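You operate a simulated robot arm through the tools that you are given. There is no shell and no other tool. Be economical: measure what you need, move in short steps, check, and stop when the job is done.

You run a simulated two-armed robot. Do the job below in one go: nothing can be reset, and whatever is moved stays where it is left.

TASK
Clean the roller at A5 and lift it into the bay at A6.
Fine: rub its dried glue off with the blue pad while both latches are shut, put the pad back, leave both latches open. What is to be rubbed or washed off counts as gone when no trace of it is left.

The check looks at the end state, three seconds after you hand in, the way a careful person would. Anything else that was tipped, shoved, dropped, spilled or broken makes it a failure.

THE ROBOT
Two 7-joint arms with two-finger parallel grippers on one trunk, on a base that drives. Base frame: it is fixed to the floor where the robot stands at the start and does not move with it; the origin is under the middle of the robot, x ahead of it, y to its left, z up. Units: cm, degrees, N and s.
The left shoulder is at the start at [7, 13.4, 125.1], the right one opposite. With the tool pointing down near the work surface each hand reaches from about 10 to 62 cm from the robot's upright axis, wherever it stands, measured 20 degrees to its own side. Places, roughly: bay at A6 [50, 90, 80]; left latch [50, 40, 90]; pad (8x5x4 cm) [50, 0, 80]; right latch [50, 10, 90]. Payload 1.57 kg a hand.
Tool frame (each hand has its own): the origin (TCP) lies between the finger pads and is the grasp point; the fingertips stand 3 cm ahead of it; z points along the fingers, y is the line along which they close. The gripper opens to 8 cm. The fingers are 1.7 cm wide and 1.2 cm thick; the gripper's body (4 by 8.2 cm) begins 8 cm behind the TCP.
Orientation is told as [roll, pitch, yaw] about the base's x, y, z axes, in that order, counted from this pose: with the fingers straight down and closing along the base's y, the tool's x points along the base's -x, its y along +y and its z along -z.

THE INTERFACE
- The arms move only by the tool drive_tool. It takes "left_moves", "right_moves" or both (then of equal length, played together; a hand with none holds still); each is a list of rows, each a list of 3 entries, a list of its own where there are three numbers: the shift along the base's x, y, z in cm, then the turn, a rotation vector about the base's x, y, z in degrees, then the finger opening in cm, from 0 to 8. In form: [[[dx, dy, dz], [rx, ry, rz], grip], ...]. A call has 1 to 10 rows; each row shifts and turns the commanded pose from where the row before left it. A row lasts 0.2 s, in which the tool goes at most 5 cm and 8.6 degrees; a call with a longer step from one row to the next is refused whole, and so is a gripper value outside its range. Where a pose cannot be reached the arm comes as near as it can. A force on the tool above 50 N (or 10 N above the force at the start of the call, whichever is more), or a blocked arm, ends the call early, and 0.2 s more pass. Each finger travels about 15.3 cm/s and halts on what it meets, pressing with about 38 N; the grip force reading is that of the motor and also rises with nothing between the fingers. The clock runs only during rows and for 0.2 s after the last one: add rows that do not move to give the fingers time. It gives the time, the measured TCP pose, the force on the tool (base axes), the opening and the grip force at its end, in the units of the frame above (readings bear some noise), with the torque about the TCP (base axes, N m) and any sound that the robot's microphone picked up.
- Cameras (640 x 400 px; columns grow to the right, rows downward): "scene" is now at [11.62, 4.45, 146.34]; the picture's right is [0.56, -0.83, 0.00], its down [-0.61, -0.42, -0.67] and it looks along [0.56, 0.38, -0.74] (base axes); focal length 256 px, centre (320, 200). "left" rides on the left gripper at [7.2, 0.7, -12.2] in its tool frame; the picture's right is [-0.09, 1.00, 0.00], its down [-0.84, -0.08, -0.54] and it looks along [-0.54, -0.05, 0.84] (tool axes); focal length 238 px, centre (320, 200). "right" rides on the right gripper at [7.2, -0.7, -12.2] in its tool frame; the picture's right is [0.09, 1.00, 0.00], its down [-0.84, 0.08, -0.54] and it looks along [-0.54, 0.05, 0.84] (tool axes); focal length 238 px, centre (320, 200).
- snapshot(camera): a new picture of that camera. No time passes.
- raise_lower(by): slides the trunk up (or, below 0, down) by that many cm; the arms and the scene camera ride with it, the base frame stays. It gives what a move gives, with no picture.
- drive_base(legs): drives the robot by 1 to 6 legs, each [ahead, left, turn to the left] in cm, cm and degrees, along the robot's own axes; the way and the turn of a leg run together, so that a leg with both is an arc; at most 150 cm and 180 degrees a leg. The arms and the cameras ride along, it lands a little off, and it stops where it bumps. It gives what a move gives.
- pan_tilt(pan, tilt): turns the head with the scene camera to pan (to the left, within 86 degrees either way) and tilt (down, from -29 to 69), counted from straight ahead of the robot. It gives what a move gives.
- locate(camera, pixels): for up to 12 pixels [column, row] of the newest picture of that camera ("zoom" is the newest enlarged one), the place [x, y, z] in the base frame of the surface seen there, good to about 0.2 cm. No time passes.
- zoom(camera, box): a new picture of the part [left, top, right, bottom] of that camera's present view, enlarged. No time passes.
- job_done(): hands the job in; it is judged then, once.

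Keep the steps short. Do not move on a guess: measure, check each grasp and each placing, and mend mistakes. In all there are 80 turns and 70 pictures (those below and enlarged ones count). Leave the grippers open and the arms clear of the work at the hand-in unless told otherwise, and finish with a single line.

The tools are called after ">>>" by a JSON object that holds its "name" and its "arguments". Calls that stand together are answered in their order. drive_tool: Moves the arms, as the interface text tells. Its arguments: {"type":"object","properties":{"left_moves":{"type":"array"},"right_moves":{"type":"array"}},"required":[]} The other tools are called the same way: raise_lower (by) slides the trunk up or down; drive_base (legs) drives the base; pan_tilt (pan, tilt) turns the head that bears the scene camera; snapshot (camera) takes a picture; locate (camera, pixels) gives the place of the surface under pixels of a picture; zoom (camera, box) takes an enlarged picture of a part of a camera's view; job_done () hands the job in.

At the start:

```text
time_s: 0.0
left_tcp_pos: [27.21, 35.87, 122.96]
left_orientation: [0.0, 0.0, 0.0]
left_wrist_force: [0.3, -0.2, 0.1]
left_moment: [-0.01, -0.01, 0.01]
left_opening: 8.02
left_finger_force: 0.0
right_tcp_pos: [32.91, 1.91, 129.42]
right_orientation: [0.0, -0.1, 0.0]
right_wrist_force: [1.0, -0.3, -0.1]
right_moment: [-0.01, 0.0, 0.02]
right_opening: 7.98
right_finger_force: 0.1
trunk travel left (down, up): [-82.5, 11.5]
robot x, y, heading: [-0.17, -0.07, 0.0]
head pan, tilt: [34.3, 47.6]
```

scene: 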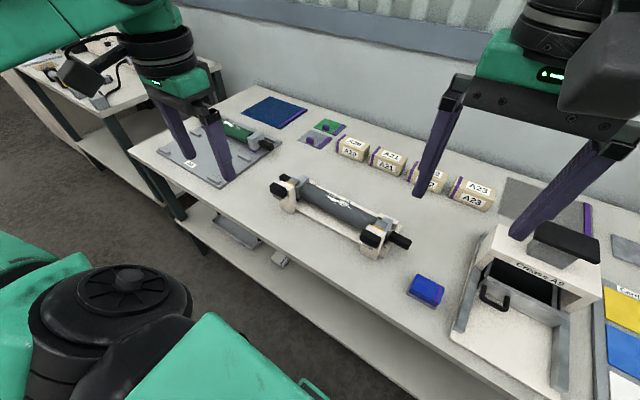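
right: 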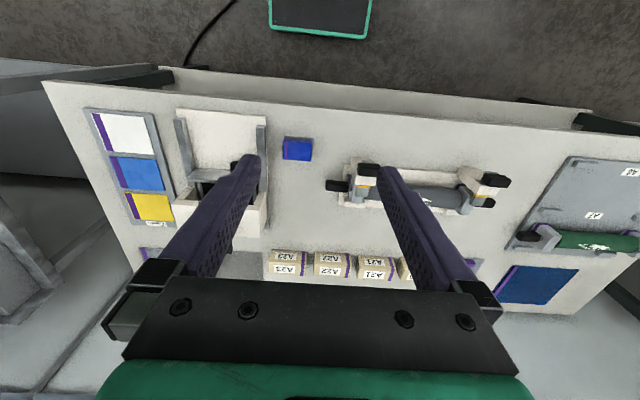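
left: 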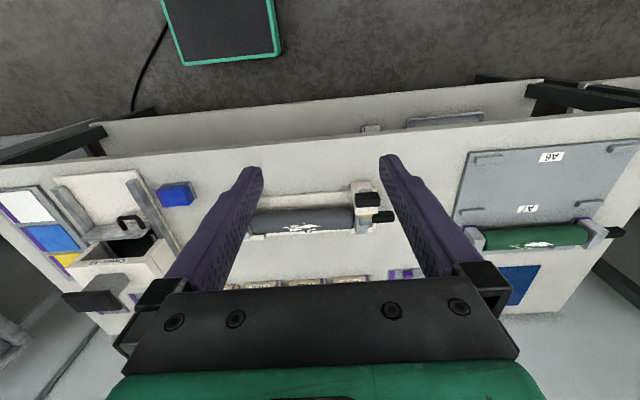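

I see the roller in its cradle (pixels about 275-410, 175-255), the blue pad at (426,290), and the tray with A6/A7 bays at left. First I take enlarged views.

>>> {"name": "zoom", "arguments": {"camera": "scene", "box": [250, 150, 450, 310]}}

>>> {"name": "zoom", "arguments": {"camera": "left", "box": [440, 130, 640, 255]}}

>>> {"name": "zoom", "arguments": {"camera": "right", "box": [260, 120, 540, 295]}}

```text
2.50 times, centred on (350, 230) of scene
```

zoom: 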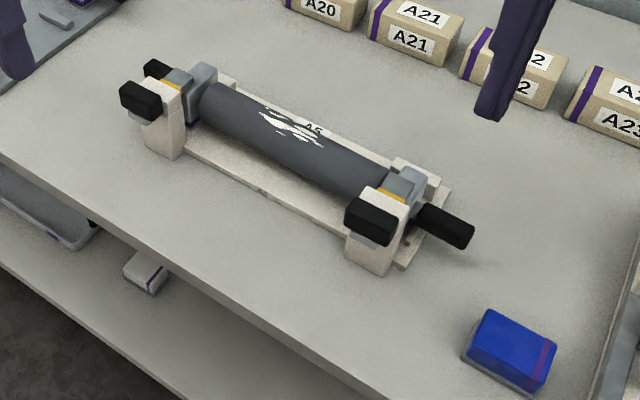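

```text
3.20 times, centred on (540, 192) of left
```

zoom: 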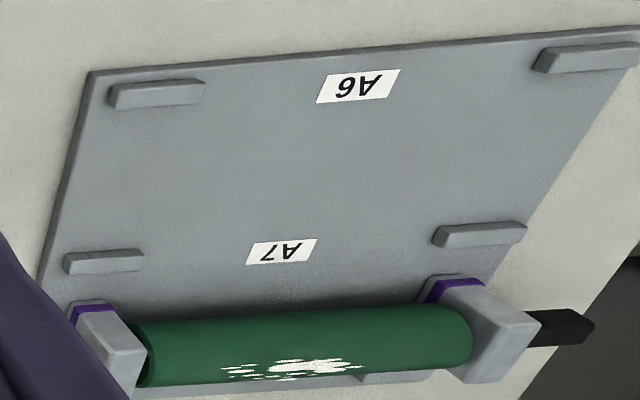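

```text
2.29 times, centred on (400, 208) of right
```

zoom: 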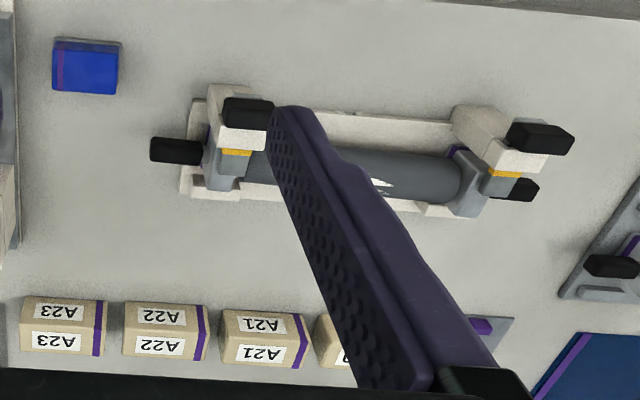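

Now I measure key points on the cradle, latches, roller, pad and bay.

>>> {"name": "locate", "arguments": {"camera": "scene", "pixels": [[340, 205], [277, 187], [370, 237], [402, 240], [284, 177], [382, 223], [302, 181], [424, 287], [312, 187], [372, 222], [350, 270], [292, 207]]}}

>>> {"name": "locate", "arguments": {"camera": "left", "pixels": [[552, 157], [527, 209], [490, 160], [472, 212], [624, 148], [590, 204], [479, 238], [590, 230], [530, 238], [616, 232], [470, 155], [635, 141]]}}

>>> {"name": "zoom", "arguments": {"camera": "scene", "box": [340, 200, 420, 250]}}

>>> {"name": "zoom", "arguments": {"camera": "scene", "box": [260, 165, 340, 215]}}

```text
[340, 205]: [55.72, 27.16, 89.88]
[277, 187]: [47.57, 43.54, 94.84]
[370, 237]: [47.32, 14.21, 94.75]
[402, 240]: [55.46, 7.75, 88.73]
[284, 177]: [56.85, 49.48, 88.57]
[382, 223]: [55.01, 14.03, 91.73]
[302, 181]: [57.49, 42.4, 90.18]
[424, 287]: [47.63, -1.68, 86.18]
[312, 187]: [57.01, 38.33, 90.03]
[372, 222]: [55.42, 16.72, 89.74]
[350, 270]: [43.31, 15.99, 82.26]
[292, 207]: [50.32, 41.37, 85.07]
```

```text
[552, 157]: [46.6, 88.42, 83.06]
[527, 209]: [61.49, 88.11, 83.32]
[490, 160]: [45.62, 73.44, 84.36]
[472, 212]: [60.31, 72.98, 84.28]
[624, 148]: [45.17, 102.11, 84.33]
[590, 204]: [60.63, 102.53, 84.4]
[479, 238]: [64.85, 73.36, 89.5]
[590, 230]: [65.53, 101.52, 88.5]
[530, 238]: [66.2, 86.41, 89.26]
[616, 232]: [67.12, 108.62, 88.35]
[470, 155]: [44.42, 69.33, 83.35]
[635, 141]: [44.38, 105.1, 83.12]
```

```text
8.00 times, centred on (380, 225) of scene
```

zoom: 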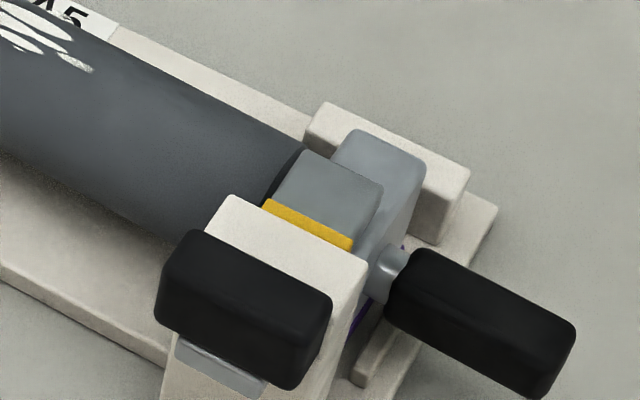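

```text
8.00 times, centred on (300, 190) of scene
```

zoom: 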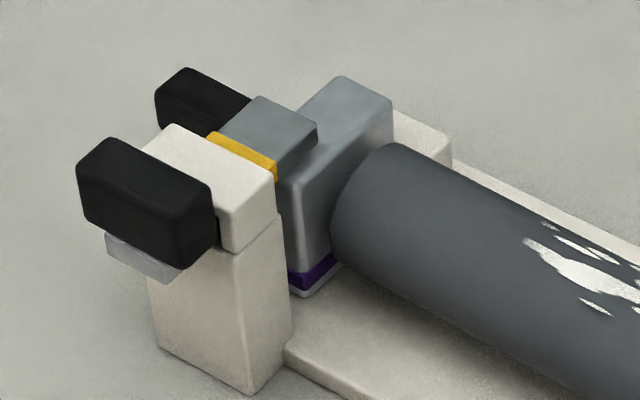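

Both latches are shut (tongues over the roller's end blocks, knobs toward me). The roller is at x≈56, z top≈90. I drive 15 cm left and 5 ahead so that the work is in reach, and look at the tray and the cradle.

>>> {"name": "drive_base", "arguments": {"legs": [[5, 15, 0]]}}

>>> {"name": "pan_tilt", "arguments": {"pan": 0, "tilt": 50}}

>>> {"name": "snapshot", "arguments": {"camera": "scene"}}

>>> {"name": "snapshot", "arguments": {"camera": "right"}}

```text
time_s: 1.4
left_tcp_pos: [32.23, 50.35, 123.1]
left_orientation: [0.1, 0.0, -0.1]
left_wrist_force: [-0.6, -0.1, -0.2]
left_moment: [0.04, -0.04, 0.03]
left_opening: 8.01
left_finger_force: 0.0
right_tcp_pos: [37.8, 16.27, 129.56]
right_orientation: [0.1, -0.2, -0.1]
right_wrist_force: [0.3, -0.3, -0.6]
right_moment: [0.03, -0.01, 0.03]
right_opening: 7.98
right_finger_force: 0.0
trunk travel left (down, up): [-82.5, 11.5]
robot x, y, heading: [4.87, 14.67, -0.0]
head pan, tilt: [34.3, 47.6]
```

```text
time_s: 2.4
left_tcp_pos: [32.19, 50.58, 122.98]
left_orientation: [-0.1, 0.0, -0.2]
left_wrist_force: [0.2, -0.4, -0.3]
left_moment: [0.0, 0.0, 0.01]
left_opening: 8.02
left_finger_force: 0.1
right_tcp_pos: [37.93, 16.7, 129.3]
right_orientation: [0.0, 0.1, -0.2]
right_wrist_force: [-0.1, 0.1, -0.2]
right_moment: [-0.01, 0.02, 0.0]
right_opening: 8.01
right_finger_force: 0.1
trunk travel left (down, up): [-82.5, 11.5]
robot x, y, heading: [4.68, 15.02, 0.0]
head pan, tilt: [0.0, 50.0]
```

```text
61 pictures are left
```

scene: 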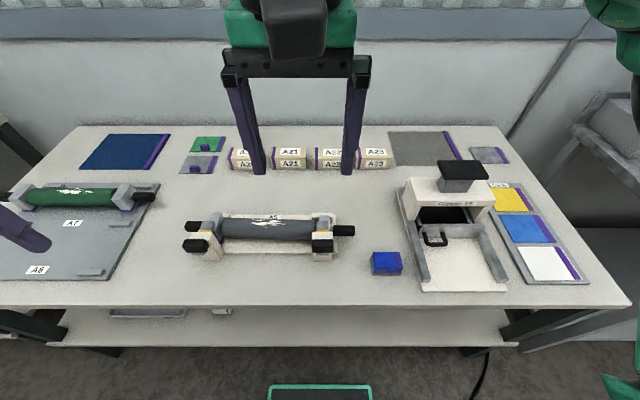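

```text
60 pictures are left
```

right: 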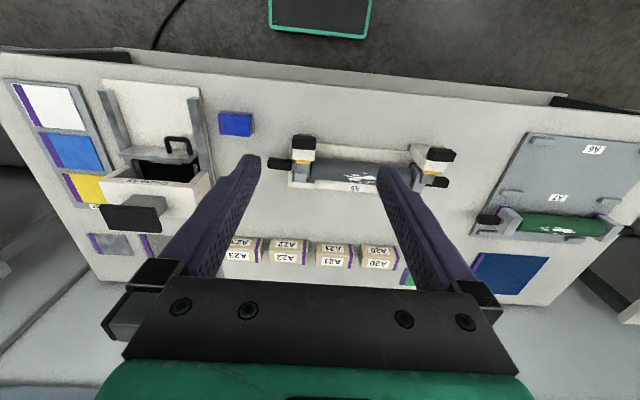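

I zoom on the cradle and pad from this nicer angle.

>>> {"name": "zoom", "arguments": {"camera": "scene", "box": [170, 195, 410, 285]}}

>>> {"name": "locate", "arguments": {"camera": "scene", "pixels": [[374, 253], [399, 253], [372, 265], [402, 265], [386, 262], [386, 273], [186, 250], [222, 250], [210, 281], [333, 248], [250, 223], [300, 223]]}}

>>> {"name": "zoom", "arguments": {"camera": "scene", "box": [0, 170, 170, 285]}}

```text
2.67 times, centred on (290, 240) of scene
```

zoom: 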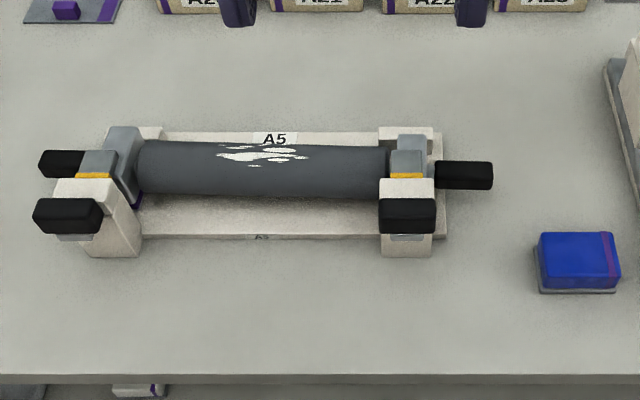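

```text
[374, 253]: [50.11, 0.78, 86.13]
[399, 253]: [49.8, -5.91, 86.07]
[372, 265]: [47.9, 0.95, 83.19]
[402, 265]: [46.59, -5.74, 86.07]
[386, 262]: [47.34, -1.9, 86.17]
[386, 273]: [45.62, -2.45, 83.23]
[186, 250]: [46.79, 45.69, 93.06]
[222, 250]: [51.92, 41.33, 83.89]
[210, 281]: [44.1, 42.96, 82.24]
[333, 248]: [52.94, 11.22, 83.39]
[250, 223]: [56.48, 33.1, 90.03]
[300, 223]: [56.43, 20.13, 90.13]
```

```text
3.48 times, centred on (85, 228) of scene
```

zoom: 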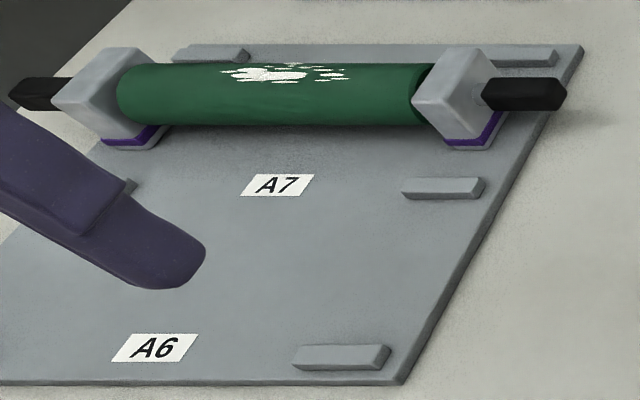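

Pad: x 45–50, y −6..1.3, top z 86.1; the long side is along y. I measure the glue and the roller outline, and the handles and end blocks.

>>> {"name": "locate", "arguments": {"camera": "scene", "pixels": [[264, 224], [282, 221], [253, 220], [286, 223], [266, 227], [269, 219.5], [269, 235], [269, 230], [345, 230], [195, 226], [217, 216], [325, 219]]}}

>>> {"name": "zoom", "arguments": {"camera": "scene", "box": [235, 208, 305, 248]}}

>>> {"name": "locate", "arguments": {"camera": "zoom", "pixels": [[320, 105], [320, 150], [320, 200], [320, 250], [320, 290], [250, 180], [430, 120], [150, 120]]}}

```text
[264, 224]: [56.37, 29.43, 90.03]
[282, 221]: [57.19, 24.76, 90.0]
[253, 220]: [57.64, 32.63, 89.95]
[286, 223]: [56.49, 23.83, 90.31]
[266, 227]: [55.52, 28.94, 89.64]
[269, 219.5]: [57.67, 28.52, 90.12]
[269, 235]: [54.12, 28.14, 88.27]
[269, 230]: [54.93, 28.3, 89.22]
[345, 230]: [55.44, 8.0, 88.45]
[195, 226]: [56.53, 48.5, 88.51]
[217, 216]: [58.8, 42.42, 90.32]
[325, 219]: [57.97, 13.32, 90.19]
```

```text
9.14 times, centred on (270, 228) of scene
```

zoom: 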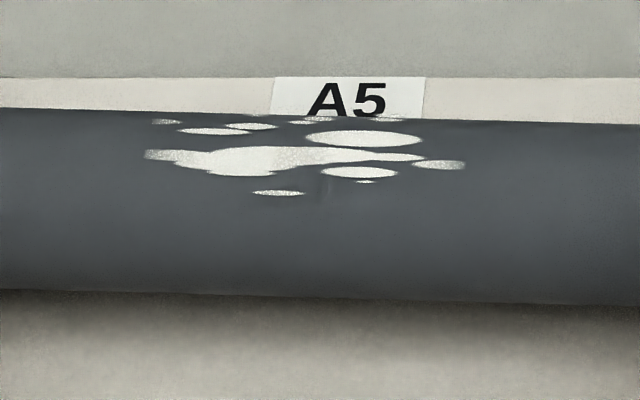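

```text
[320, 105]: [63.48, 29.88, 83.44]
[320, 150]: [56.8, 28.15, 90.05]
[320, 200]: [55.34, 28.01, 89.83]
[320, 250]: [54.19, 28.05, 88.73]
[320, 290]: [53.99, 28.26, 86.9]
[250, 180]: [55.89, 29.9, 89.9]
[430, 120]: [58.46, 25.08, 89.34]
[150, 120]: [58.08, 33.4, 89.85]
```

Roller axis is about x≈57, z≈87, radius ≈3; glue lies at y 23–33.5 on top and somewhat behind. Next the right hand goes above the pad, turning +90° so that it closes along x.

>>> {"name": "drive_tool", "arguments": {"right_moves": [[[1, -1.9, -2.5], [0, 0, 8.5], 8], [[1, -1.9, -2.5], [0, 0, 8.5], 8], [[1, -1.9, -2.5], [0, 0, 8.5], 8], [[1, -1.9, -2.5], [0, 0, 8.5], 8], [[1, -1.9, -2.5], [0, 0, 8.5], 8], [[1, -1.9, -2.5], [0, 0, 8.5], 8], [[1, -1.9, -2.5], [0, 0, 8.5], 8], [[1, -1.9, -2.5], [0, 0, 8.5], 8], [[1, -1.9, -2.5], [0, 0, 8.5], 8], [[0.8, -1.9, -2.5], [0, 0, 8.5], 8]]}}

>>> {"name": "drive_tool", "arguments": {"right_moves": [[[0, 0, -2], [0, 0, 5], 8], [[0, 0, -2], [0, 0, 0], 8], [[0, 0, 0], [0, 0, 0], 8]]}}

>>> {"name": "snapshot", "arguments": {"camera": "right"}}

```text
time_s: 4.6
left_tcp_pos: [32.17, 50.56, 123.01]
left_orientation: [0.2, 0.0, 0.0]
left_wrist_force: [-0.8, 0.0, 0.2]
left_moment: [0.01, -0.02, 0.02]
left_opening: 8.03
left_finger_force: 0.0
right_tcp_pos: [47.76, -2.41, 104.24]
right_orientation: [0.0, 0.0, 85.1]
right_wrist_force: [-0.5, -0.9, -0.1]
right_moment: [-0.02, -0.01, 0.0]
right_opening: 7.99
right_finger_force: 0.1
trunk travel left (down, up): [-82.5, 11.5]
robot x, y, heading: [4.52, 15.2, -0.1]
head pan, tilt: [0.0, 50.0]
```

```text
time_s: 5.4
left_tcp_pos: [32.14, 50.57, 123.13]
left_orientation: [0.1, 0.0, 0.0]
left_wrist_force: [-0.4, 0.0, -0.6]
left_moment: [0.0, -0.02, 0.03]
left_opening: 8.0
left_finger_force: 0.2
right_tcp_pos: [47.73, -2.41, 100.31]
right_orientation: [0.1, 0.0, 89.9]
right_wrist_force: [-0.2, 0.7, -0.2]
right_moment: [0.03, -0.01, -0.01]
right_opening: 8.0
right_finger_force: 0.0
trunk travel left (down, up): [-82.5, 11.5]
robot x, y, heading: [4.93, 15.06, -0.1]
head pan, tilt: [0.0, 50.0]
```

```text
56 pictures are left
```

right: 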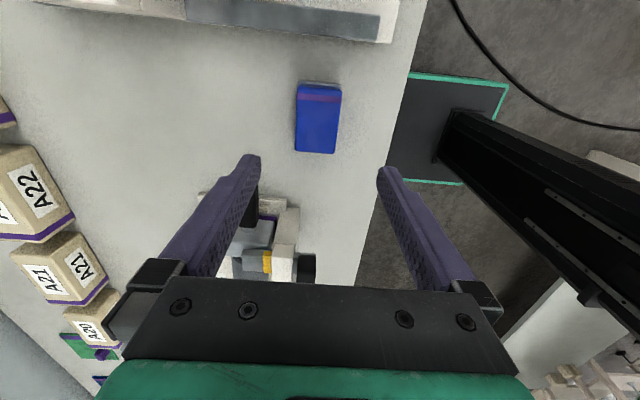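

The pad appears straight under the hand (pixels 297–341, 83–154). I check its edges from this picture.

>>> {"name": "locate", "arguments": {"camera": "right", "pixels": [[301, 90], [338, 91], [299, 146], [333, 148], [318, 120]]}}

```text
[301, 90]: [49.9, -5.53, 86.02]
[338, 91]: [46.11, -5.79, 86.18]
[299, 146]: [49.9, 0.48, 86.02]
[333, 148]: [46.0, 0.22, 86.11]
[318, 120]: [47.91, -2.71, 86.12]
```

Pad centre ≈ (47.95, −2.65), aligned. I go down to TCP z≈87 (tips 84, above the table at 82.2) and then close.

>>> {"name": "drive_tool", "arguments": {"right_moves": [[[0.2, -0.2, -3], [0, 0, 0], 8], [[0, 0, -3], [0, 0, 0], 8], [[0, 0, -3], [0, 0, 0], 8], [[0, 0, -3], [0, 0, 0], 8], [[0, 0, -1.3], [0, 0, 0], 8], [[0, 0, 0], [0, 0, 0], 8]]}}

>>> {"name": "snapshot", "arguments": {"camera": "right"}}

```text
time_s: 6.8
left_tcp_pos: [32.07, 50.67, 122.93]
left_orientation: [0.0, 0.0, -0.2]
left_wrist_force: [0.3, 0.0, -0.2]
left_moment: [0.03, 0.0, 0.0]
left_opening: 8.02
left_finger_force: 0.1
right_tcp_pos: [47.84, -2.36, 87.16]
right_orientation: [0.0, 0.0, 89.9]
right_wrist_force: [-0.1, 0.4, 0.7]
right_moment: [0.01, -0.01, 0.0]
right_opening: 7.99
right_finger_force: 0.1
trunk travel left (down, up): [-82.5, 11.5]
robot x, y, heading: [5.33, 14.79, -0.1]
head pan, tilt: [0.0, 50.0]
```

```text
55 pictures are left
```

right: 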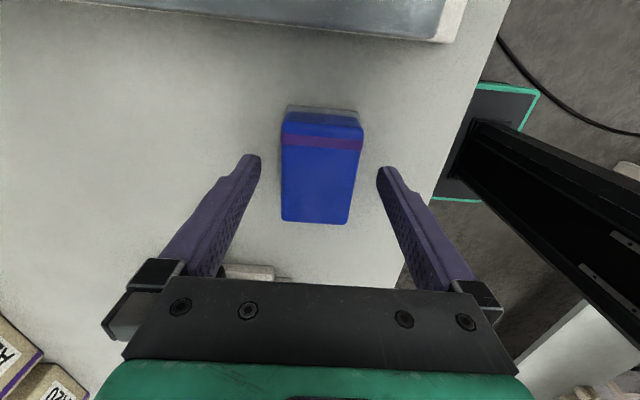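

Pad is centred between the fingers. I close.

>>> {"name": "drive_tool", "arguments": {"right_moves": [[[0, 0, 0], [0, 0, 0], 6], [[0, 0, 0], [0, 0, 0], 5], [[0, 0, 0], [0, 0, 0], 3.5], [[0, 0, 0], [0, 0, 0], 3.5], [[0, 0, 0], [0, 0, 0], 3.5]]}}

>>> {"name": "drive_tool", "arguments": {"right_moves": [[[0, 0, 1], [0, 0, 0], 3.5], [[0, 0, 3], [0, 0, 0], 3.5], [[0, 0, 4], [0, 0, 0], 3.5], [[0, 0, 4], [0, 0, 0], 3.5], [[0, 0, 0], [0, 0, 0], 3.5]]}}

>>> {"name": "snapshot", "arguments": {"camera": "right"}}

```text
time_s: 8.0
left_tcp_pos: [32.24, 50.59, 122.94]
left_orientation: [0.0, -0.1, -0.1]
left_wrist_force: [-0.2, 0.0, -0.6]
left_moment: [-0.02, -0.03, 0.01]
left_opening: 8.01
left_finger_force: 0.2
right_tcp_pos: [47.91, -2.57, 87.12]
right_orientation: [0.0, 0.0, 89.8]
right_wrist_force: [-0.4, 1.1, -0.6]
right_moment: [0.03, 0.0, 0.06]
right_opening: 4.71
right_finger_force: 38.4
trunk travel left (down, up): [-82.5, 11.5]
robot x, y, heading: [5.03, 14.94, -0.2]
head pan, tilt: [0.0, 50.0]
```

```text
time_s: 9.2
left_tcp_pos: [32.17, 50.65, 122.96]
left_orientation: [-0.1, 0.0, -0.1]
left_wrist_force: [0.0, -0.1, -0.4]
left_moment: [0.02, 0.02, 0.02]
left_opening: 8.03
left_finger_force: 0.2
right_tcp_pos: [47.81, -2.47, 99.19]
right_orientation: [0.0, 0.0, 89.9]
right_wrist_force: [-0.5, -0.7, -0.3]
right_moment: [0.0, -0.01, 0.01]
right_opening: 4.69
right_finger_force: 37.8
trunk travel left (down, up): [-82.5, 11.5]
robot x, y, heading: [4.9, 14.78, -0.1]
head pan, tilt: [0.0, 50.0]
```

```text
54 pictures are left
```

right: 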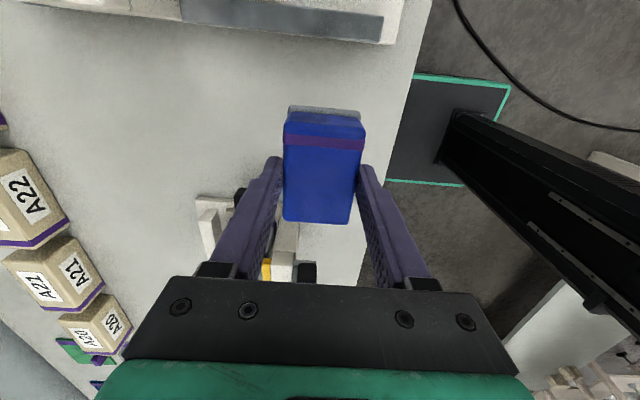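

Pad held (4.7 cm). I lift it clear of the latch knobs and drive 13 cm left.

>>> {"name": "drive_tool", "arguments": {"right_moves": [[[0, 0, 4], [0, 0, 0], 3.5], [[0, 0, 4], [0, 0, 0], 3.5], [[0, 0, 3], [0, 0, 0], 3.5], [[0, 0, 0], [0, 0, 0], 3.5]]}}

>>> {"name": "drive_base", "arguments": {"legs": [[0, 13, 0]]}}

>>> {"name": "drive_tool", "arguments": {"right_moves": [[[2, 3.5, 0], [0, 0, 0], 3.5], [[2, 3.5, 0], [0, 0, 0], 3.5], [[2, 3.5, 0], [0, 0, 0], 3.5], [[2, 3.5, 0], [0, 0, 0], 3.5], [[1, 3, 0], [0, 0, 0], 3.5], [[0, 0, 0], [0, 0, 0], 3.5]]}}

>>> {"name": "snapshot", "arguments": {"camera": "scene"}}

>>> {"name": "snapshot", "arguments": {"camera": "right"}}

```text
time_s: 10.2
left_tcp_pos: [32.24, 50.53, 122.99]
left_orientation: [0.0, 0.0, -0.1]
left_wrist_force: [-0.2, -0.1, 0.3]
left_moment: [-0.03, -0.01, 0.02]
left_opening: 7.99
left_finger_force: 0.1
right_tcp_pos: [47.87, -2.56, 110.11]
right_orientation: [0.0, 0.0, 89.9]
right_wrist_force: [-0.1, 1.0, -0.4]
right_moment: [0.01, 0.02, 0.01]
right_opening: 4.73
right_finger_force: 38.3
trunk travel left (down, up): [-82.5, 11.5]
robot x, y, heading: [5.27, 14.89, 0.1]
head pan, tilt: [0.0, 50.0]
```

```text
time_s: 11.5
left_tcp_pos: [32.28, 63.32, 123.01]
left_orientation: [0.2, -0.1, -0.1]
left_wrist_force: [1.0, 0.2, 0.4]
left_moment: [-0.02, -0.02, -0.04]
left_opening: 8.02
left_finger_force: 0.0
right_tcp_pos: [47.87, 10.07, 109.97]
right_orientation: [0.0, -0.1, 89.9]
right_wrist_force: [-0.2, -0.6, -0.2]
right_moment: [0.0, 0.02, 0.02]
right_opening: 4.68
right_finger_force: 37.8
trunk travel left (down, up): [-82.5, 11.5]
robot x, y, heading: [5.15, 28.11, 0.0]
head pan, tilt: [0.0, 50.0]
```

```text
time_s: 12.9
left_tcp_pos: [32.06, 63.52, 122.96]
left_orientation: [0.2, 0.0, -0.3]
left_wrist_force: [-0.7, -0.4, -1.2]
left_moment: [-0.03, 0.01, 0.01]
left_opening: 7.97
left_finger_force: 0.1
right_tcp_pos: [56.87, 27.4, 110.16]
right_orientation: [0.0, 0.0, 89.7]
right_wrist_force: [0.5, 0.1, -1.6]
right_moment: [0.0, 0.0, 0.0]
right_opening: 4.71
right_finger_force: 38.3
trunk travel left (down, up): [-82.5, 11.5]
robot x, y, heading: [4.82, 28.01, -0.1]
head pan, tilt: [0.0, 50.0]
```

```text
53 pictures are left
```

scene: 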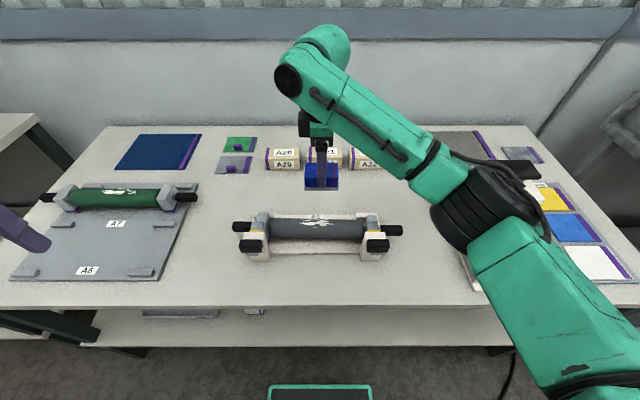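

```text
52 pictures are left
```

right: 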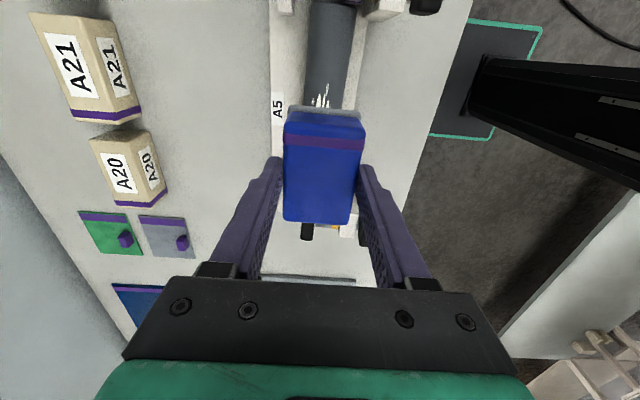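

I see glue near (320,98) in the hand view. I enlarge and measure it and the roller's width.

>>> {"name": "zoom", "arguments": {"camera": "right", "box": [270, 40, 390, 115]}}

>>> {"name": "locate", "arguments": {"camera": "right", "pixels": [[306, 70], [310, 70], [330, 70], [350, 70], [355, 70], [314, 103], [329, 103], [320, 90]]}}

```text
5.33 times, centred on (330, 78) of right
```

zoom: 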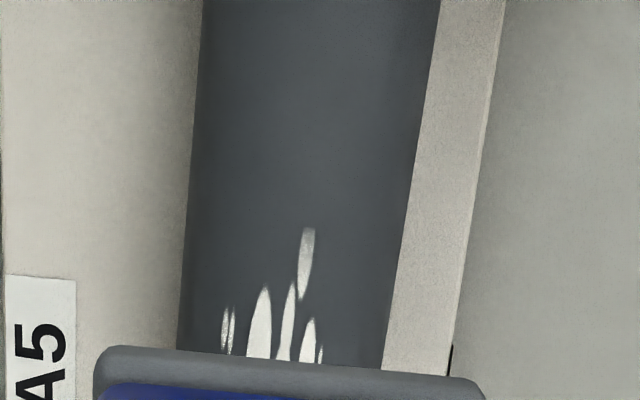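

```text
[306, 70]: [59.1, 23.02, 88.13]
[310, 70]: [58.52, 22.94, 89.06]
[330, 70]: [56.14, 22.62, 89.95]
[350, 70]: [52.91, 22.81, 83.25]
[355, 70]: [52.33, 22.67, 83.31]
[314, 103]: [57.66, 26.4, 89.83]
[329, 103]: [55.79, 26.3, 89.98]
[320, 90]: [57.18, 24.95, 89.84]
```

Roller: axis x≈56.5, z≈87, r≈3.1; glue between x 55.2 and 58.9. I lower the pad toward contact (TCP z≈95), final part in small steps.

>>> {"name": "drive_tool", "arguments": {"right_moves": [[[0, 0.5, -4], [0, 0, 0], 3.5], [[0, 0, -4], [0, 0, 0], 3.5], [[0, 0, -3], [0, 0, 0], 3.5], [[0, 0, -2], [0, 0, 0], 3.5], [[0, 0, -1], [0, 0, 0], 3.5], [[0, 0, -0.5], [0, 0, 0], 3.5], [[0, 0, 0], [0, 0, 0], 3.5]]}}

>>> {"name": "drive_tool", "arguments": {"right_moves": [[[0, 0, -0.3], [0, 0, 0], 3.5], [[0, 0, -0.3], [0, 0, 0], 3.5], [[0, 0, -0.2], [0, 0, 0], 3.5], [[0, 0, 0], [0, 0, 0], 3.5]]}}

```text
time_s: 14.5
left_tcp_pos: [32.31, 63.65, 123.03]
left_orientation: [0.0, 0.0, -0.1]
left_wrist_force: [0.7, 0.7, -0.6]
left_moment: [-0.01, 0.0, -0.02]
left_opening: 7.97
left_finger_force: 0.2
right_tcp_pos: [56.8, 28.01, 95.6]
right_orientation: [0.0, 0.0, 89.8]
right_wrist_force: [0.4, 0.0, -0.4]
right_moment: [-0.01, 0.05, 0.02]
right_opening: 4.72
right_finger_force: 37.9
trunk travel left (down, up): [-82.5, 11.5]
robot x, y, heading: [5.34, 28.0, -0.1]
head pan, tilt: [0.0, 50.0]
```

```text
time_s: 15.5
left_tcp_pos: [32.09, 63.58, 122.94]
left_orientation: [0.0, -0.1, -0.2]
left_wrist_force: [0.3, 0.3, -1.1]
left_moment: [0.01, 0.0, -0.02]
left_opening: 8.0
left_finger_force: 0.0
right_tcp_pos: [56.82, 27.87, 95.08]
right_orientation: [-0.4, 0.0, 89.7]
right_wrist_force: [5.8, -1.6, 17.6]
right_moment: [-0.38, -0.2, 0.01]
right_opening: 4.74
right_finger_force: 38.1
trunk travel left (down, up): [-82.5, 11.5]
robot x, y, heading: [5.03, 27.9, -0.2]
head pan, tilt: [0.0, 50.0]
```

Contact with 17 N. I rub along y.

>>> {"name": "drive_tool", "arguments": {"right_moves": [[[0, 1.5, 0], [0, 0, 0], 3.5], [[0, 1.5, 0], [0, 0, 0], 3.5], [[0, -1.5, 0], [0, 0, 0], 3.5], [[0, -1.5, 0], [0, 0, 0], 3.5], [[0, -1.5, 0], [0, 0, 0], 3.5], [[0, -1.5, 0], [0, 0, 0], 3.5], [[0, 1.5, 0], [0, 0, 0], 3.5], [[0, 1.5, 0], [0, 0, 0], 3.5], [[0, 0, 0], [0, 0, 0], 3.5]]}}

>>> {"name": "zoom", "arguments": {"camera": "scene", "box": [250, 195, 390, 255]}}

```text
time_s: 17.5
left_tcp_pos: [31.97, 63.43, 123.09]
left_orientation: [0.2, -0.2, -0.3]
left_wrist_force: [-0.3, -0.6, -0.6]
left_moment: [-0.01, 0.0, 0.02]
left_opening: 8.0
left_finger_force: 0.2
right_tcp_pos: [56.66, 27.88, 94.82]
right_orientation: [-0.1, 0.0, 89.7]
right_wrist_force: [0.9, -11.3, 16.1]
right_moment: [-0.96, 0.04, -0.08]
right_opening: 4.71
right_finger_force: 38.7
trunk travel left (down, up): [-82.5, 11.5]
robot x, y, heading: [4.7, 28.08, -0.1]
head pan, tilt: [0.0, 50.0]
```

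```text
4.57 times, centred on (320, 225) of scene
```

zoom: 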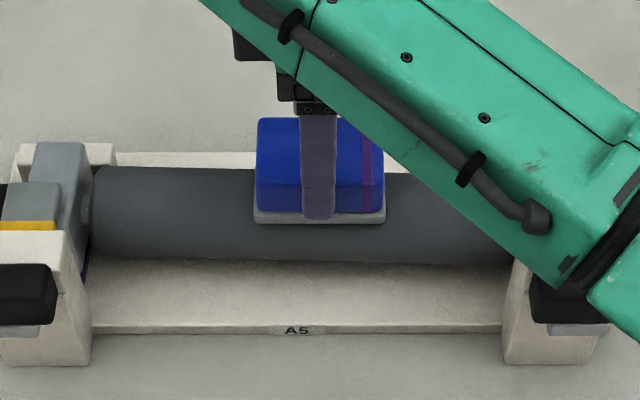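

The visible parts look rubbed. I lift and look from above.

>>> {"name": "drive_tool", "arguments": {"right_moves": [[[0, 0, 2], [0, 0, 0], 3.5], [[0, -3, 4], [0, 0, 0], 3.5], [[0, -4, 3], [0, 0, 0], 3.5], [[0, -4, 2], [0, 0, 0], 3.5], [[0, 0, 0], [0, 0, 0], 3.5]]}}

>>> {"name": "zoom", "arguments": {"camera": "scene", "box": [230, 195, 410, 270]}}

>>> {"name": "snapshot", "arguments": {"camera": "left"}}

```text
time_s: 18.7
left_tcp_pos: [32.26, 63.76, 122.95]
left_orientation: [0.0, 0.0, -0.2]
left_wrist_force: [-0.2, 1.2, 0.6]
left_moment: [-0.01, -0.05, -0.02]
left_opening: 8.01
left_finger_force: 0.1
right_tcp_pos: [56.86, 16.89, 105.71]
right_orientation: [0.0, 0.0, 89.9]
right_wrist_force: [-0.2, -0.3, -1.9]
right_moment: [-0.02, 0.01, 0.01]
right_opening: 4.74
right_finger_force: 38.0
trunk travel left (down, up): [-82.5, 11.5]
robot x, y, heading: [5.24, 27.88, -0.2]
head pan, tilt: [0.0, 50.0]
```

```text
3.56 times, centred on (320, 232) of scene
```

zoom: 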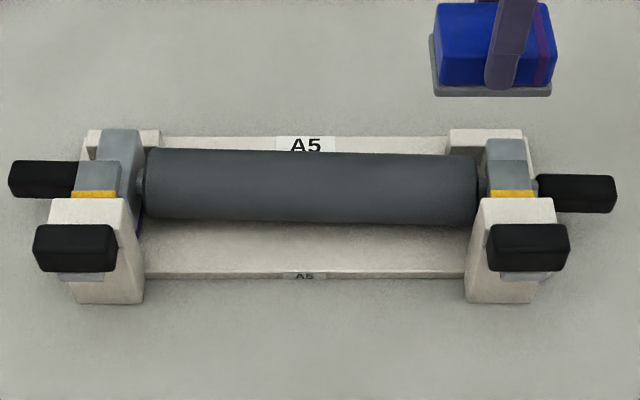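

```text
48 pictures are left
```

left: 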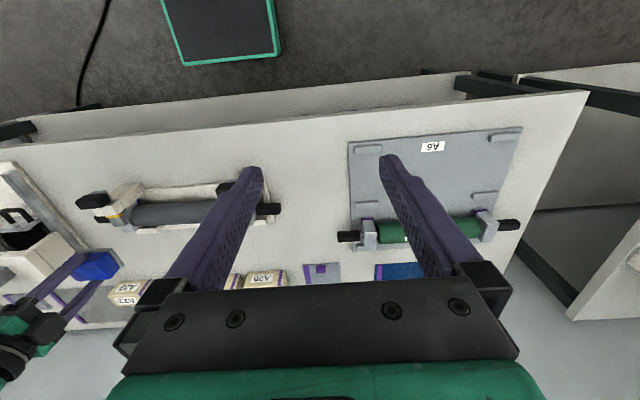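

The front and top look clean. I enlarge tightly and move the right hand so its camera sees the top and back of the roller.

>>> {"name": "drive_tool", "arguments": {"right_moves": [[[0, 4, 2], [0, 0, 0], 3.5], [[0, 4, 2], [0, 0, 0], 3.5], [[0.3, 4, 0], [0, 0, 0], 3.5], [[0.5, 4, 0], [0, 0, 0], 3.5], [[1, 4, 0], [0, 0, 0], 3.5], [[1, 3, 0], [0, 0, 0], 3.5], [[0, 0, 0], [0, 0, 0], 3.5]]}}

>>> {"name": "zoom", "arguments": {"camera": "right", "box": [250, 0, 430, 112]}}

>>> {"name": "zoom", "arguments": {"camera": "scene", "box": [285, 208, 355, 248]}}

```text
time_s: 20.3
left_tcp_pos: [32.21, 63.6, 123.07]
left_orientation: [0.0, -0.1, -0.2]
left_wrist_force: [0.2, -0.2, -0.1]
left_moment: [0.0, -0.01, -0.01]
left_opening: 8.01
left_finger_force: 0.1
right_tcp_pos: [58.48, 35.99, 109.63]
right_orientation: [-0.1, 0.0, 89.8]
right_wrist_force: [0.3, 0.8, -1.3]
right_moment: [-0.02, -0.01, 0.02]
right_opening: 4.72
right_finger_force: 37.8
right hand out of reach, approached as far as the arm can: row 5, 6
trunk travel left (down, up): [-82.5, 11.5]
robot x, y, heading: [4.91, 28.08, -0.1]
head pan, tilt: [0.0, 50.0]
```

```text
3.56 times, centred on (340, 56) of right
```

zoom: 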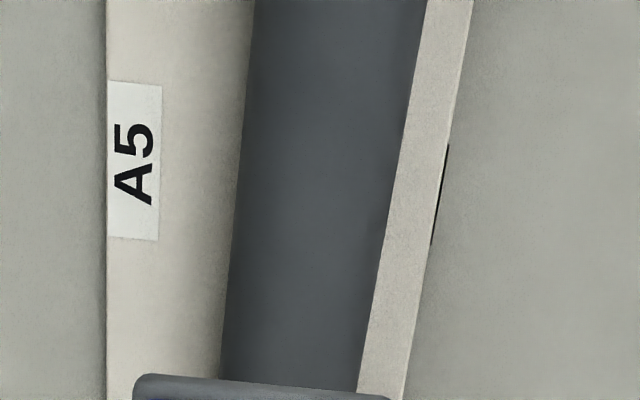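

```text
9.14 times, centred on (320, 228) of scene
```

zoom: 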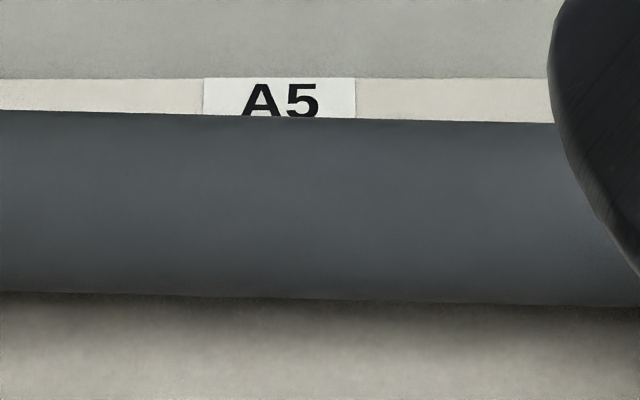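

No trace left from above nor from the front. Now the pad goes back: first toward y≈-2.6 at a safe height.

>>> {"name": "drive_tool", "arguments": {"right_moves": [[[-1, -4.5, 0], [0, 0, 0], 3.5], [[-1, -4.5, 0], [0, 0, 0], 3.5], [[-1, -4.5, 0], [0, 0, 0], 3.5], [[-1, -4.5, 0], [0, 0, 0], 3.5], [[-1, -4.5, 0], [0, 0, 0], 3.5], [[-1, -4.5, 0], [0, 0, 0], 3.5], [[-1, -4.5, 0], [0, 0, 0], 3.5], [[-1, -4.5, 0], [0, 0, 0], 3.5], [[-1, -3, 0], [0, 0, 0], 3.5], [[0, 0, 0], [0, 0, 0], 3.5]]}}

```text
time_s: 22.5
left_tcp_pos: [32.26, 63.66, 122.91]
left_orientation: [0.0, 0.0, -0.1]
left_wrist_force: [-0.9, 0.0, -0.1]
left_moment: [-0.03, 0.01, -0.02]
left_opening: 8.01
left_finger_force: 0.1
right_tcp_pos: [49.35, -2.9, 109.76]
right_orientation: [0.0, 0.0, 89.8]
right_wrist_force: [-0.4, 1.2, -1.3]
right_moment: [-0.03, 0.02, 0.02]
right_opening: 4.74
right_finger_force: 37.8
trunk travel left (down, up): [-82.5, 11.5]
robot x, y, heading: [4.75, 27.95, -0.1]
head pan, tilt: [0.0, 50.0]
```

I align with the pad's old place (47.9, −2.55) and lower to just above the table.

>>> {"name": "drive_tool", "arguments": {"right_moves": [[[-1.45, 0.35, -4], [0, 0, 0], 3.5], [[0, 0, -4], [0, 0, 0], 3.5], [[0, 0, -4], [0, 0, 0], 3.5], [[0, 0, -4], [0, 0, 0], 3.5], [[0, 0, -3], [0, 0, 0], 3.5], [[0, 0, -2], [0, 0, 0], 3.5], [[0, 0, -0.8], [0, 0, 0], 3.5], [[0, 0, 0], [0, 0, 0], 3.5]]}}

>>> {"name": "drive_tool", "arguments": {"right_moves": [[[0, 0, -0.5], [0, 0, 0], 3.5], [[0, 0, -0.3], [0, 0, 0], 3.5], [[0, 0, 0], [0, 0, 0], 3.5]]}}

```text
time_s: 24.3
left_tcp_pos: [32.33, 63.62, 122.98]
left_orientation: [0.0, 0.0, 0.0]
left_wrist_force: [0.6, 0.0, -0.2]
left_moment: [0.0, -0.03, -0.01]
left_opening: 7.98
left_finger_force: 0.0
right_tcp_pos: [47.97, -2.71, 87.91]
right_orientation: [0.0, 0.1, 89.8]
right_wrist_force: [1.3, -1.0, -0.5]
right_moment: [-0.01, 0.02, 0.0]
right_opening: 4.72
right_finger_force: 38.3
trunk travel left (down, up): [-82.5, 11.5]
robot x, y, heading: [4.42, 27.85, 0.0]
head pan, tilt: [0.0, 50.0]
```

```text
time_s: 25.1
left_tcp_pos: [32.42, 63.64, 123.05]
left_orientation: [0.1, 0.0, -0.1]
left_wrist_force: [0.0, -0.3, -0.1]
left_moment: [-0.01, 0.01, 0.02]
left_opening: 7.99
left_finger_force: 0.0
right_tcp_pos: [47.94, -2.69, 87.03]
right_orientation: [0.0, -0.1, 89.8]
right_wrist_force: [0.3, -0.3, 0.3]
right_moment: [0.0, 0.01, -0.01]
right_opening: 4.7
right_finger_force: 37.7
trunk travel left (down, up): [-82.5, 11.5]
robot x, y, heading: [4.81, 27.84, -0.2]
head pan, tilt: [0.0, 50.0]
```

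No table contact yet; the pad slid slightly in the grip. I go down a bit more.

>>> {"name": "drive_tool", "arguments": {"right_moves": [[[0, 0, -0.15], [0, 0, 0], 3.5], [[0, 0, -0.15], [0, 0, 0], 3.5], [[0, 0, 0], [0, 0, 0], 3.5]]}}

```text
time_s: 25.9
left_tcp_pos: [32.13, 63.73, 123.04]
left_orientation: [0.0, -0.2, -0.1]
left_wrist_force: [0.2, -0.4, 0.5]
left_moment: [-0.01, 0.01, -0.01]
left_opening: 8.01
left_finger_force: 0.1
right_tcp_pos: [47.92, -2.73, 86.87]
right_orientation: [0.0, 0.1, 89.8]
right_wrist_force: [2.0, -1.1, 8.4]
right_moment: [-0.35, 0.08, 0.0]
right_opening: 4.72
right_finger_force: 38.0
trunk travel left (down, up): [-82.5, 11.5]
robot x, y, heading: [4.9, 28.06, -0.2]
head pan, tilt: [0.0, 50.0]
```

Contact with the table (8 N). I open and rise.

>>> {"name": "drive_tool", "arguments": {"right_moves": [[[0, 0, 0], [0, 0, 0], 5.5], [[0, 0, 0], [0, 0, 0], 7], [[0, 0, 0], [0, 0, 0], 8], [[0, 0, 2], [0, 0, 0], 8], [[0, 0, 4], [0, 0, 0], 8], [[0, 0, 4], [0, 0, 0], 8], [[0, 0, 4], [0, 0, 0], 8], [[0, 0, 0], [0, 0, 0], 8]]}}

>>> {"name": "snapshot", "arguments": {"camera": "right"}}

```text
time_s: 27.7
left_tcp_pos: [32.23, 63.64, 123.02]
left_orientation: [0.0, 0.0, -0.1]
left_wrist_force: [0.2, -0.4, -0.2]
left_moment: [0.03, 0.01, -0.02]
left_opening: 8.01
left_finger_force: 0.1
right_tcp_pos: [47.9, -2.76, 100.9]
right_orientation: [0.0, -0.1, 89.9]
right_wrist_force: [-0.1, 0.5, 0.2]
right_moment: [0.05, -0.02, -0.01]
right_opening: 8.0
right_finger_force: 0.2
trunk travel left (down, up): [-82.5, 11.5]
robot x, y, heading: [4.72, 28.49, -0.1]
head pan, tilt: [0.0, 50.0]
```

```text
45 pictures are left
```

right: 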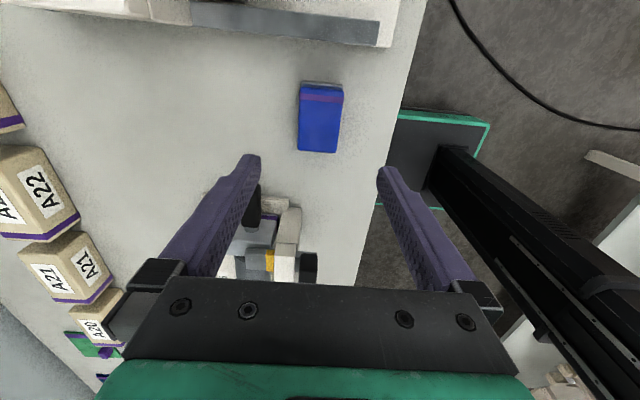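

Pad is back in place. Now I look closely at both latches and measure the knobs.

>>> {"name": "drive_tool", "arguments": {"right_moves": [[[-2, -2, 3], [0, 0, -8.5], 8], [[-2, -2, 3], [0, 0, -8.5], 8], [[-1, 0, 2], [0, 0, -8.5], 8], [[0, 0, 0], [0, 0, -8.5], 8], [[0, 0, 0], [0, 0, -8.5], 8], [[0, 0, 0], [0, 0, -8.5], 8], [[0, 0, 0], [0, 0, -8.5], 8], [[0, 0, 0], [0, 0, -8.5], 8], [[0, 0, 0], [0, 0, -8.5], 8], [[0, 0, 0], [0, 0, -8.5], 8]]}}

>>> {"name": "zoom", "arguments": {"camera": "scene", "box": [340, 205, 420, 265]}}

>>> {"name": "locate", "arguments": {"camera": "zoom", "pixels": [[130, 210], [380, 200], [250, 190], [250, 270], [250, 330], [250, 130], [250, 60], [420, 230], [450, 150], [320, 100]]}}

```text
time_s: 29.9
left_tcp_pos: [32.21, 63.68, 122.98]
left_orientation: [0.0, 0.0, -0.1]
left_wrist_force: [-0.1, 0.1, 0.2]
left_moment: [-0.03, -0.01, -0.01]
left_opening: 8.0
left_finger_force: 0.1
right_tcp_pos: [42.88, -6.77, 108.98]
right_orientation: [0.1, -0.1, 4.6]
right_wrist_force: [-0.7, 0.4, 0.6]
right_moment: [-0.05, -0.01, 0.0]
right_opening: 8.01
right_finger_force: 0.2
trunk travel left (down, up): [-82.5, 11.5]
robot x, y, heading: [4.85, 28.04, 0.1]
head pan, tilt: [0.0, 50.0]
```

```text
6.67 times, centred on (380, 235) of scene
```

zoom: 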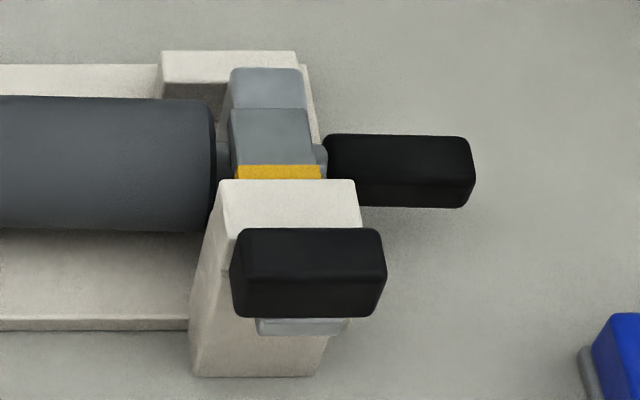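

```text
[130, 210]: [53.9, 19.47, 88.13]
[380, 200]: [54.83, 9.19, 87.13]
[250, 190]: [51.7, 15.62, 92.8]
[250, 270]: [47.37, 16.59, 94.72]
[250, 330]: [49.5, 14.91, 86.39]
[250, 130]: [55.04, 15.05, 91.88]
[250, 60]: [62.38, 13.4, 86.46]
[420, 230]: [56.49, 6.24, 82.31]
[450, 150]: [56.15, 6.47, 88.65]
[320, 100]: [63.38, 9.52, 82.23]
```

I map the knob's faces.

>>> {"name": "locate", "arguments": {"camera": "zoom", "pixels": [[300, 232], [300, 245], [300, 260], [300, 275], [300, 290], [300, 308], [242, 240], [372, 240], [238, 300], [376, 300], [300, 328], [300, 220]]}}

>>> {"name": "snapshot", "arguments": {"camera": "right"}}

```text
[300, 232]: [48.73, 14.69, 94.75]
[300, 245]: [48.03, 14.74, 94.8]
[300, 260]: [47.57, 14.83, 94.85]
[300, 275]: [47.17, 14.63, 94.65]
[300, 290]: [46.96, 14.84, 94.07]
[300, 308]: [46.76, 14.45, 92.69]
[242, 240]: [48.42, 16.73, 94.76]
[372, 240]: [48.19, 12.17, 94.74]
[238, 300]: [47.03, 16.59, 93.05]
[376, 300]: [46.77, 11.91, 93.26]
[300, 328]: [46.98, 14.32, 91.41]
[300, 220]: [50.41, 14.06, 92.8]
```

```text
43 pictures are left
```

right: 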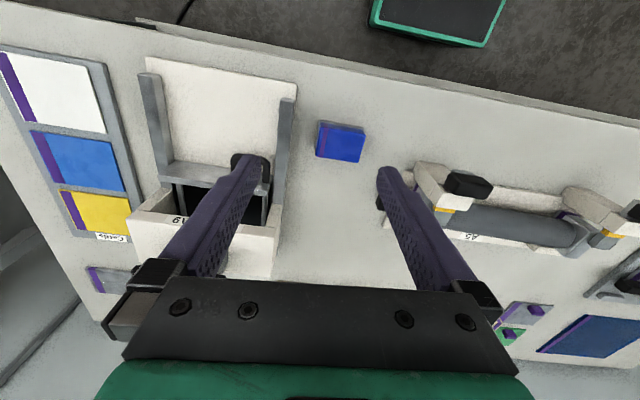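

Right knob: x 46.7–48.9, y 11.9–16.8, top z 94.8. The right hand goes above it, closing along y.

>>> {"name": "drive_tool", "arguments": {"right_moves": [[[1, 4, 0], [0, 0, -4.6], 8], [[1, 4, 0], [0, 0, 0], 8], [[1, 4, 0], [0, 0, 0], 8], [[1, 4, -2], [0, 0, 0], 8], [[0.9, 4, -2], [0, 0, 0], 8], [[0, 1.1, -4], [0, 0, 0], 8], [[0, 0, 0], [0, 0, 0], 8]]}}

>>> {"name": "snapshot", "arguments": {"camera": "right"}}

```text
time_s: 31.5
left_tcp_pos: [32.21, 63.67, 122.91]
left_orientation: [0.0, 0.0, -0.2]
left_wrist_force: [-0.3, -0.2, -0.9]
left_moment: [0.01, -0.03, -0.01]
left_opening: 7.99
left_finger_force: 0.0
right_tcp_pos: [47.74, 14.16, 100.91]
right_orientation: [-0.1, 0.0, 0.2]
right_wrist_force: [-0.5, -0.4, -0.2]
right_moment: [-0.02, 0.01, -0.02]
right_opening: 8.0
right_finger_force: 0.1
trunk travel left (down, up): [-82.5, 11.5]
robot x, y, heading: [4.99, 27.56, 0.1]
head pan, tilt: [0.0, 50.0]
```

```text
42 pictures are left
```

right: 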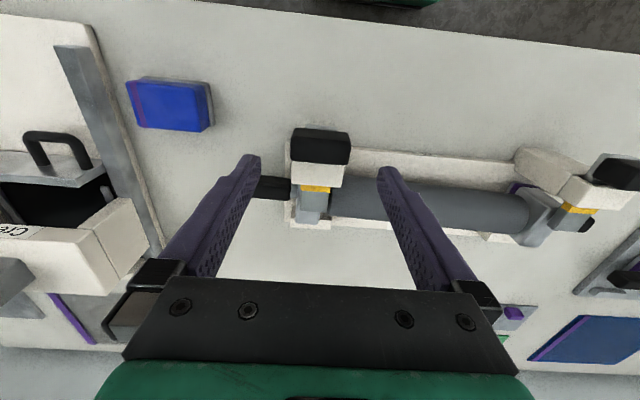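

The knob is centred under the fingers (320,147). I go down to z 94 and close.

>>> {"name": "drive_tool", "arguments": {"right_moves": [[[0, 0.15, -3], [0, 0, 0], 8], [[0, 0, -3], [0, 0, 0], 8], [[0, 0, -0.9], [0, 0, 0], 8], [[0, 0, 0], [0, 0, 0], 8], [[0, 0, 0], [0, 0, 0], 6], [[0, 0, 0], [0, 0, 0], 5], [[0, 0, 0], [0, 0, 0], 4], [[0, 0, 0], [0, 0, 0], 4]]}}

>>> {"name": "snapshot", "arguments": {"camera": "right"}}

```text
time_s: 33.3
left_tcp_pos: [32.24, 63.5, 123.0]
left_orientation: [0.2, 0.0, -0.3]
left_wrist_force: [0.1, -0.6, -1.3]
left_moment: [0.01, -0.01, 0.02]
left_opening: 7.99
left_finger_force: 0.1
right_tcp_pos: [47.74, 14.26, 93.99]
right_orientation: [0.1, 0.1, 0.1]
right_wrist_force: [-0.9, -6.2, -1.4]
right_moment: [-0.56, -0.07, -0.38]
right_opening: 4.98
right_finger_force: 44.3
trunk travel left (down, up): [-82.5, 11.5]
robot x, y, heading: [4.89, 27.85, 0.0]
head pan, tilt: [0.0, 50.0]
```

```text
41 pictures are left
```

right: 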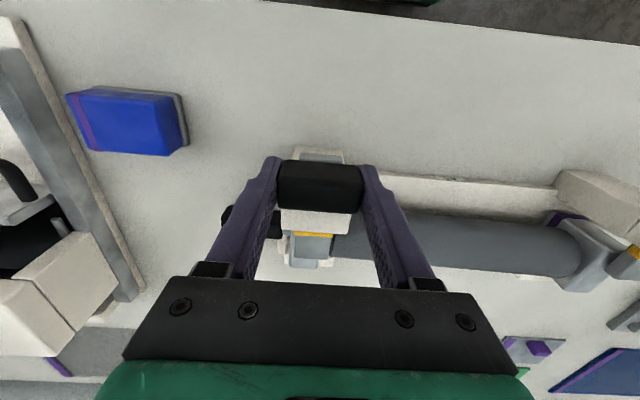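

The knob is held (4.98 cm). I pull gently toward me.

>>> {"name": "drive_tool", "arguments": {"right_moves": [[[-0.4, 0.1, 0], [0, 0, 0], 4], [[-0.4, 0, 0], [0, 0, 0], 4], [[-0.4, 0, 0], [0, 0, 0], 4], [[0, 0, 0], [0, 0, 0], 4]]}}

>>> {"name": "zoom", "arguments": {"camera": "right", "box": [220, 130, 420, 280]}}

```text
time_s: 34.3
left_tcp_pos: [32.24, 63.37, 123.07]
left_orientation: [0.2, 0.0, -0.3]
left_wrist_force: [-0.2, -0.1, 0.2]
left_moment: [-0.01, -0.01, 0.0]
left_opening: 7.98
left_finger_force: 0.1
right_tcp_pos: [46.62, 14.12, 93.8]
right_orientation: [0.0, 0.0, 0.1]
right_wrist_force: [0.3, -13.3, -3.9]
right_moment: [-0.83, -0.65, -0.23]
right_opening: 4.97
right_finger_force: 44.8
trunk travel left (down, up): [-82.5, 11.5]
robot x, y, heading: [5.16, 27.77, -0.2]
head pan, tilt: [0.0, 50.0]
```

```text
2.67 times, centred on (320, 205) of right
```

zoom: 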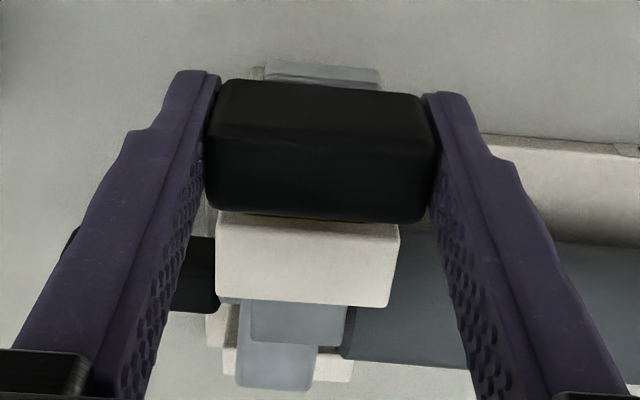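

The bolt moves: the yellow band has gone into the housing. Side force is −13 N in y, so I ease y and pull on.

>>> {"name": "drive_tool", "arguments": {"right_moves": [[[-0.4, -0.2, 0], [0, 0, 0], 4], [[-0.5, -0.1, 0], [0, 0, 0], 4], [[-0.5, 0, 0], [0, 0, 0], 4], [[-0.5, 0, 0], [0, 0, 0], 4], [[-0.5, 0, 0], [0, 0, 0], 4], [[-0.5, 0, 0], [0, 0, 0], 4], [[0, 0, 0], [0, 0, 0], 4]]}}

>>> {"name": "zoom", "arguments": {"camera": "right", "box": [220, 130, 420, 280]}}

```text
time_s: 35.9
left_tcp_pos: [32.35, 63.5, 123.13]
left_orientation: [0.2, 0.0, -0.1]
left_wrist_force: [-0.6, -0.2, -0.2]
left_moment: [0.0, 0.0, 0.0]
left_opening: 8.01
left_finger_force: 0.0
right_tcp_pos: [43.76, 14.33, 93.93]
right_orientation: [0.1, 0.0, 0.3]
right_wrist_force: [2.4, -4.5, 1.1]
right_moment: [0.53, -0.03, 0.15]
right_opening: 5.0
right_finger_force: 45.1
trunk travel left (down, up): [-82.5, 11.5]
robot x, y, heading: [5.32, 27.89, -0.3]
head pan, tilt: [0.0, 50.0]
```

```text
2.67 times, centred on (320, 205) of right
```

zoom: 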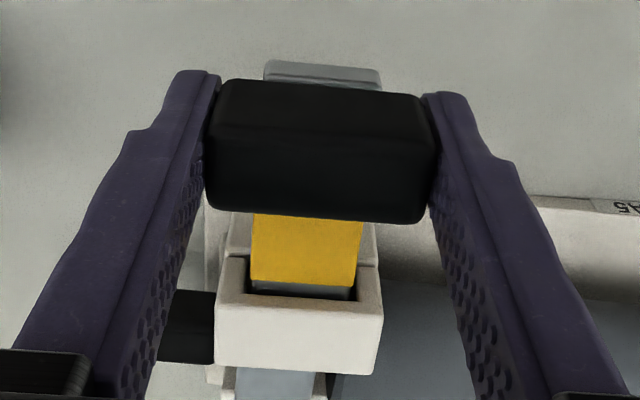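

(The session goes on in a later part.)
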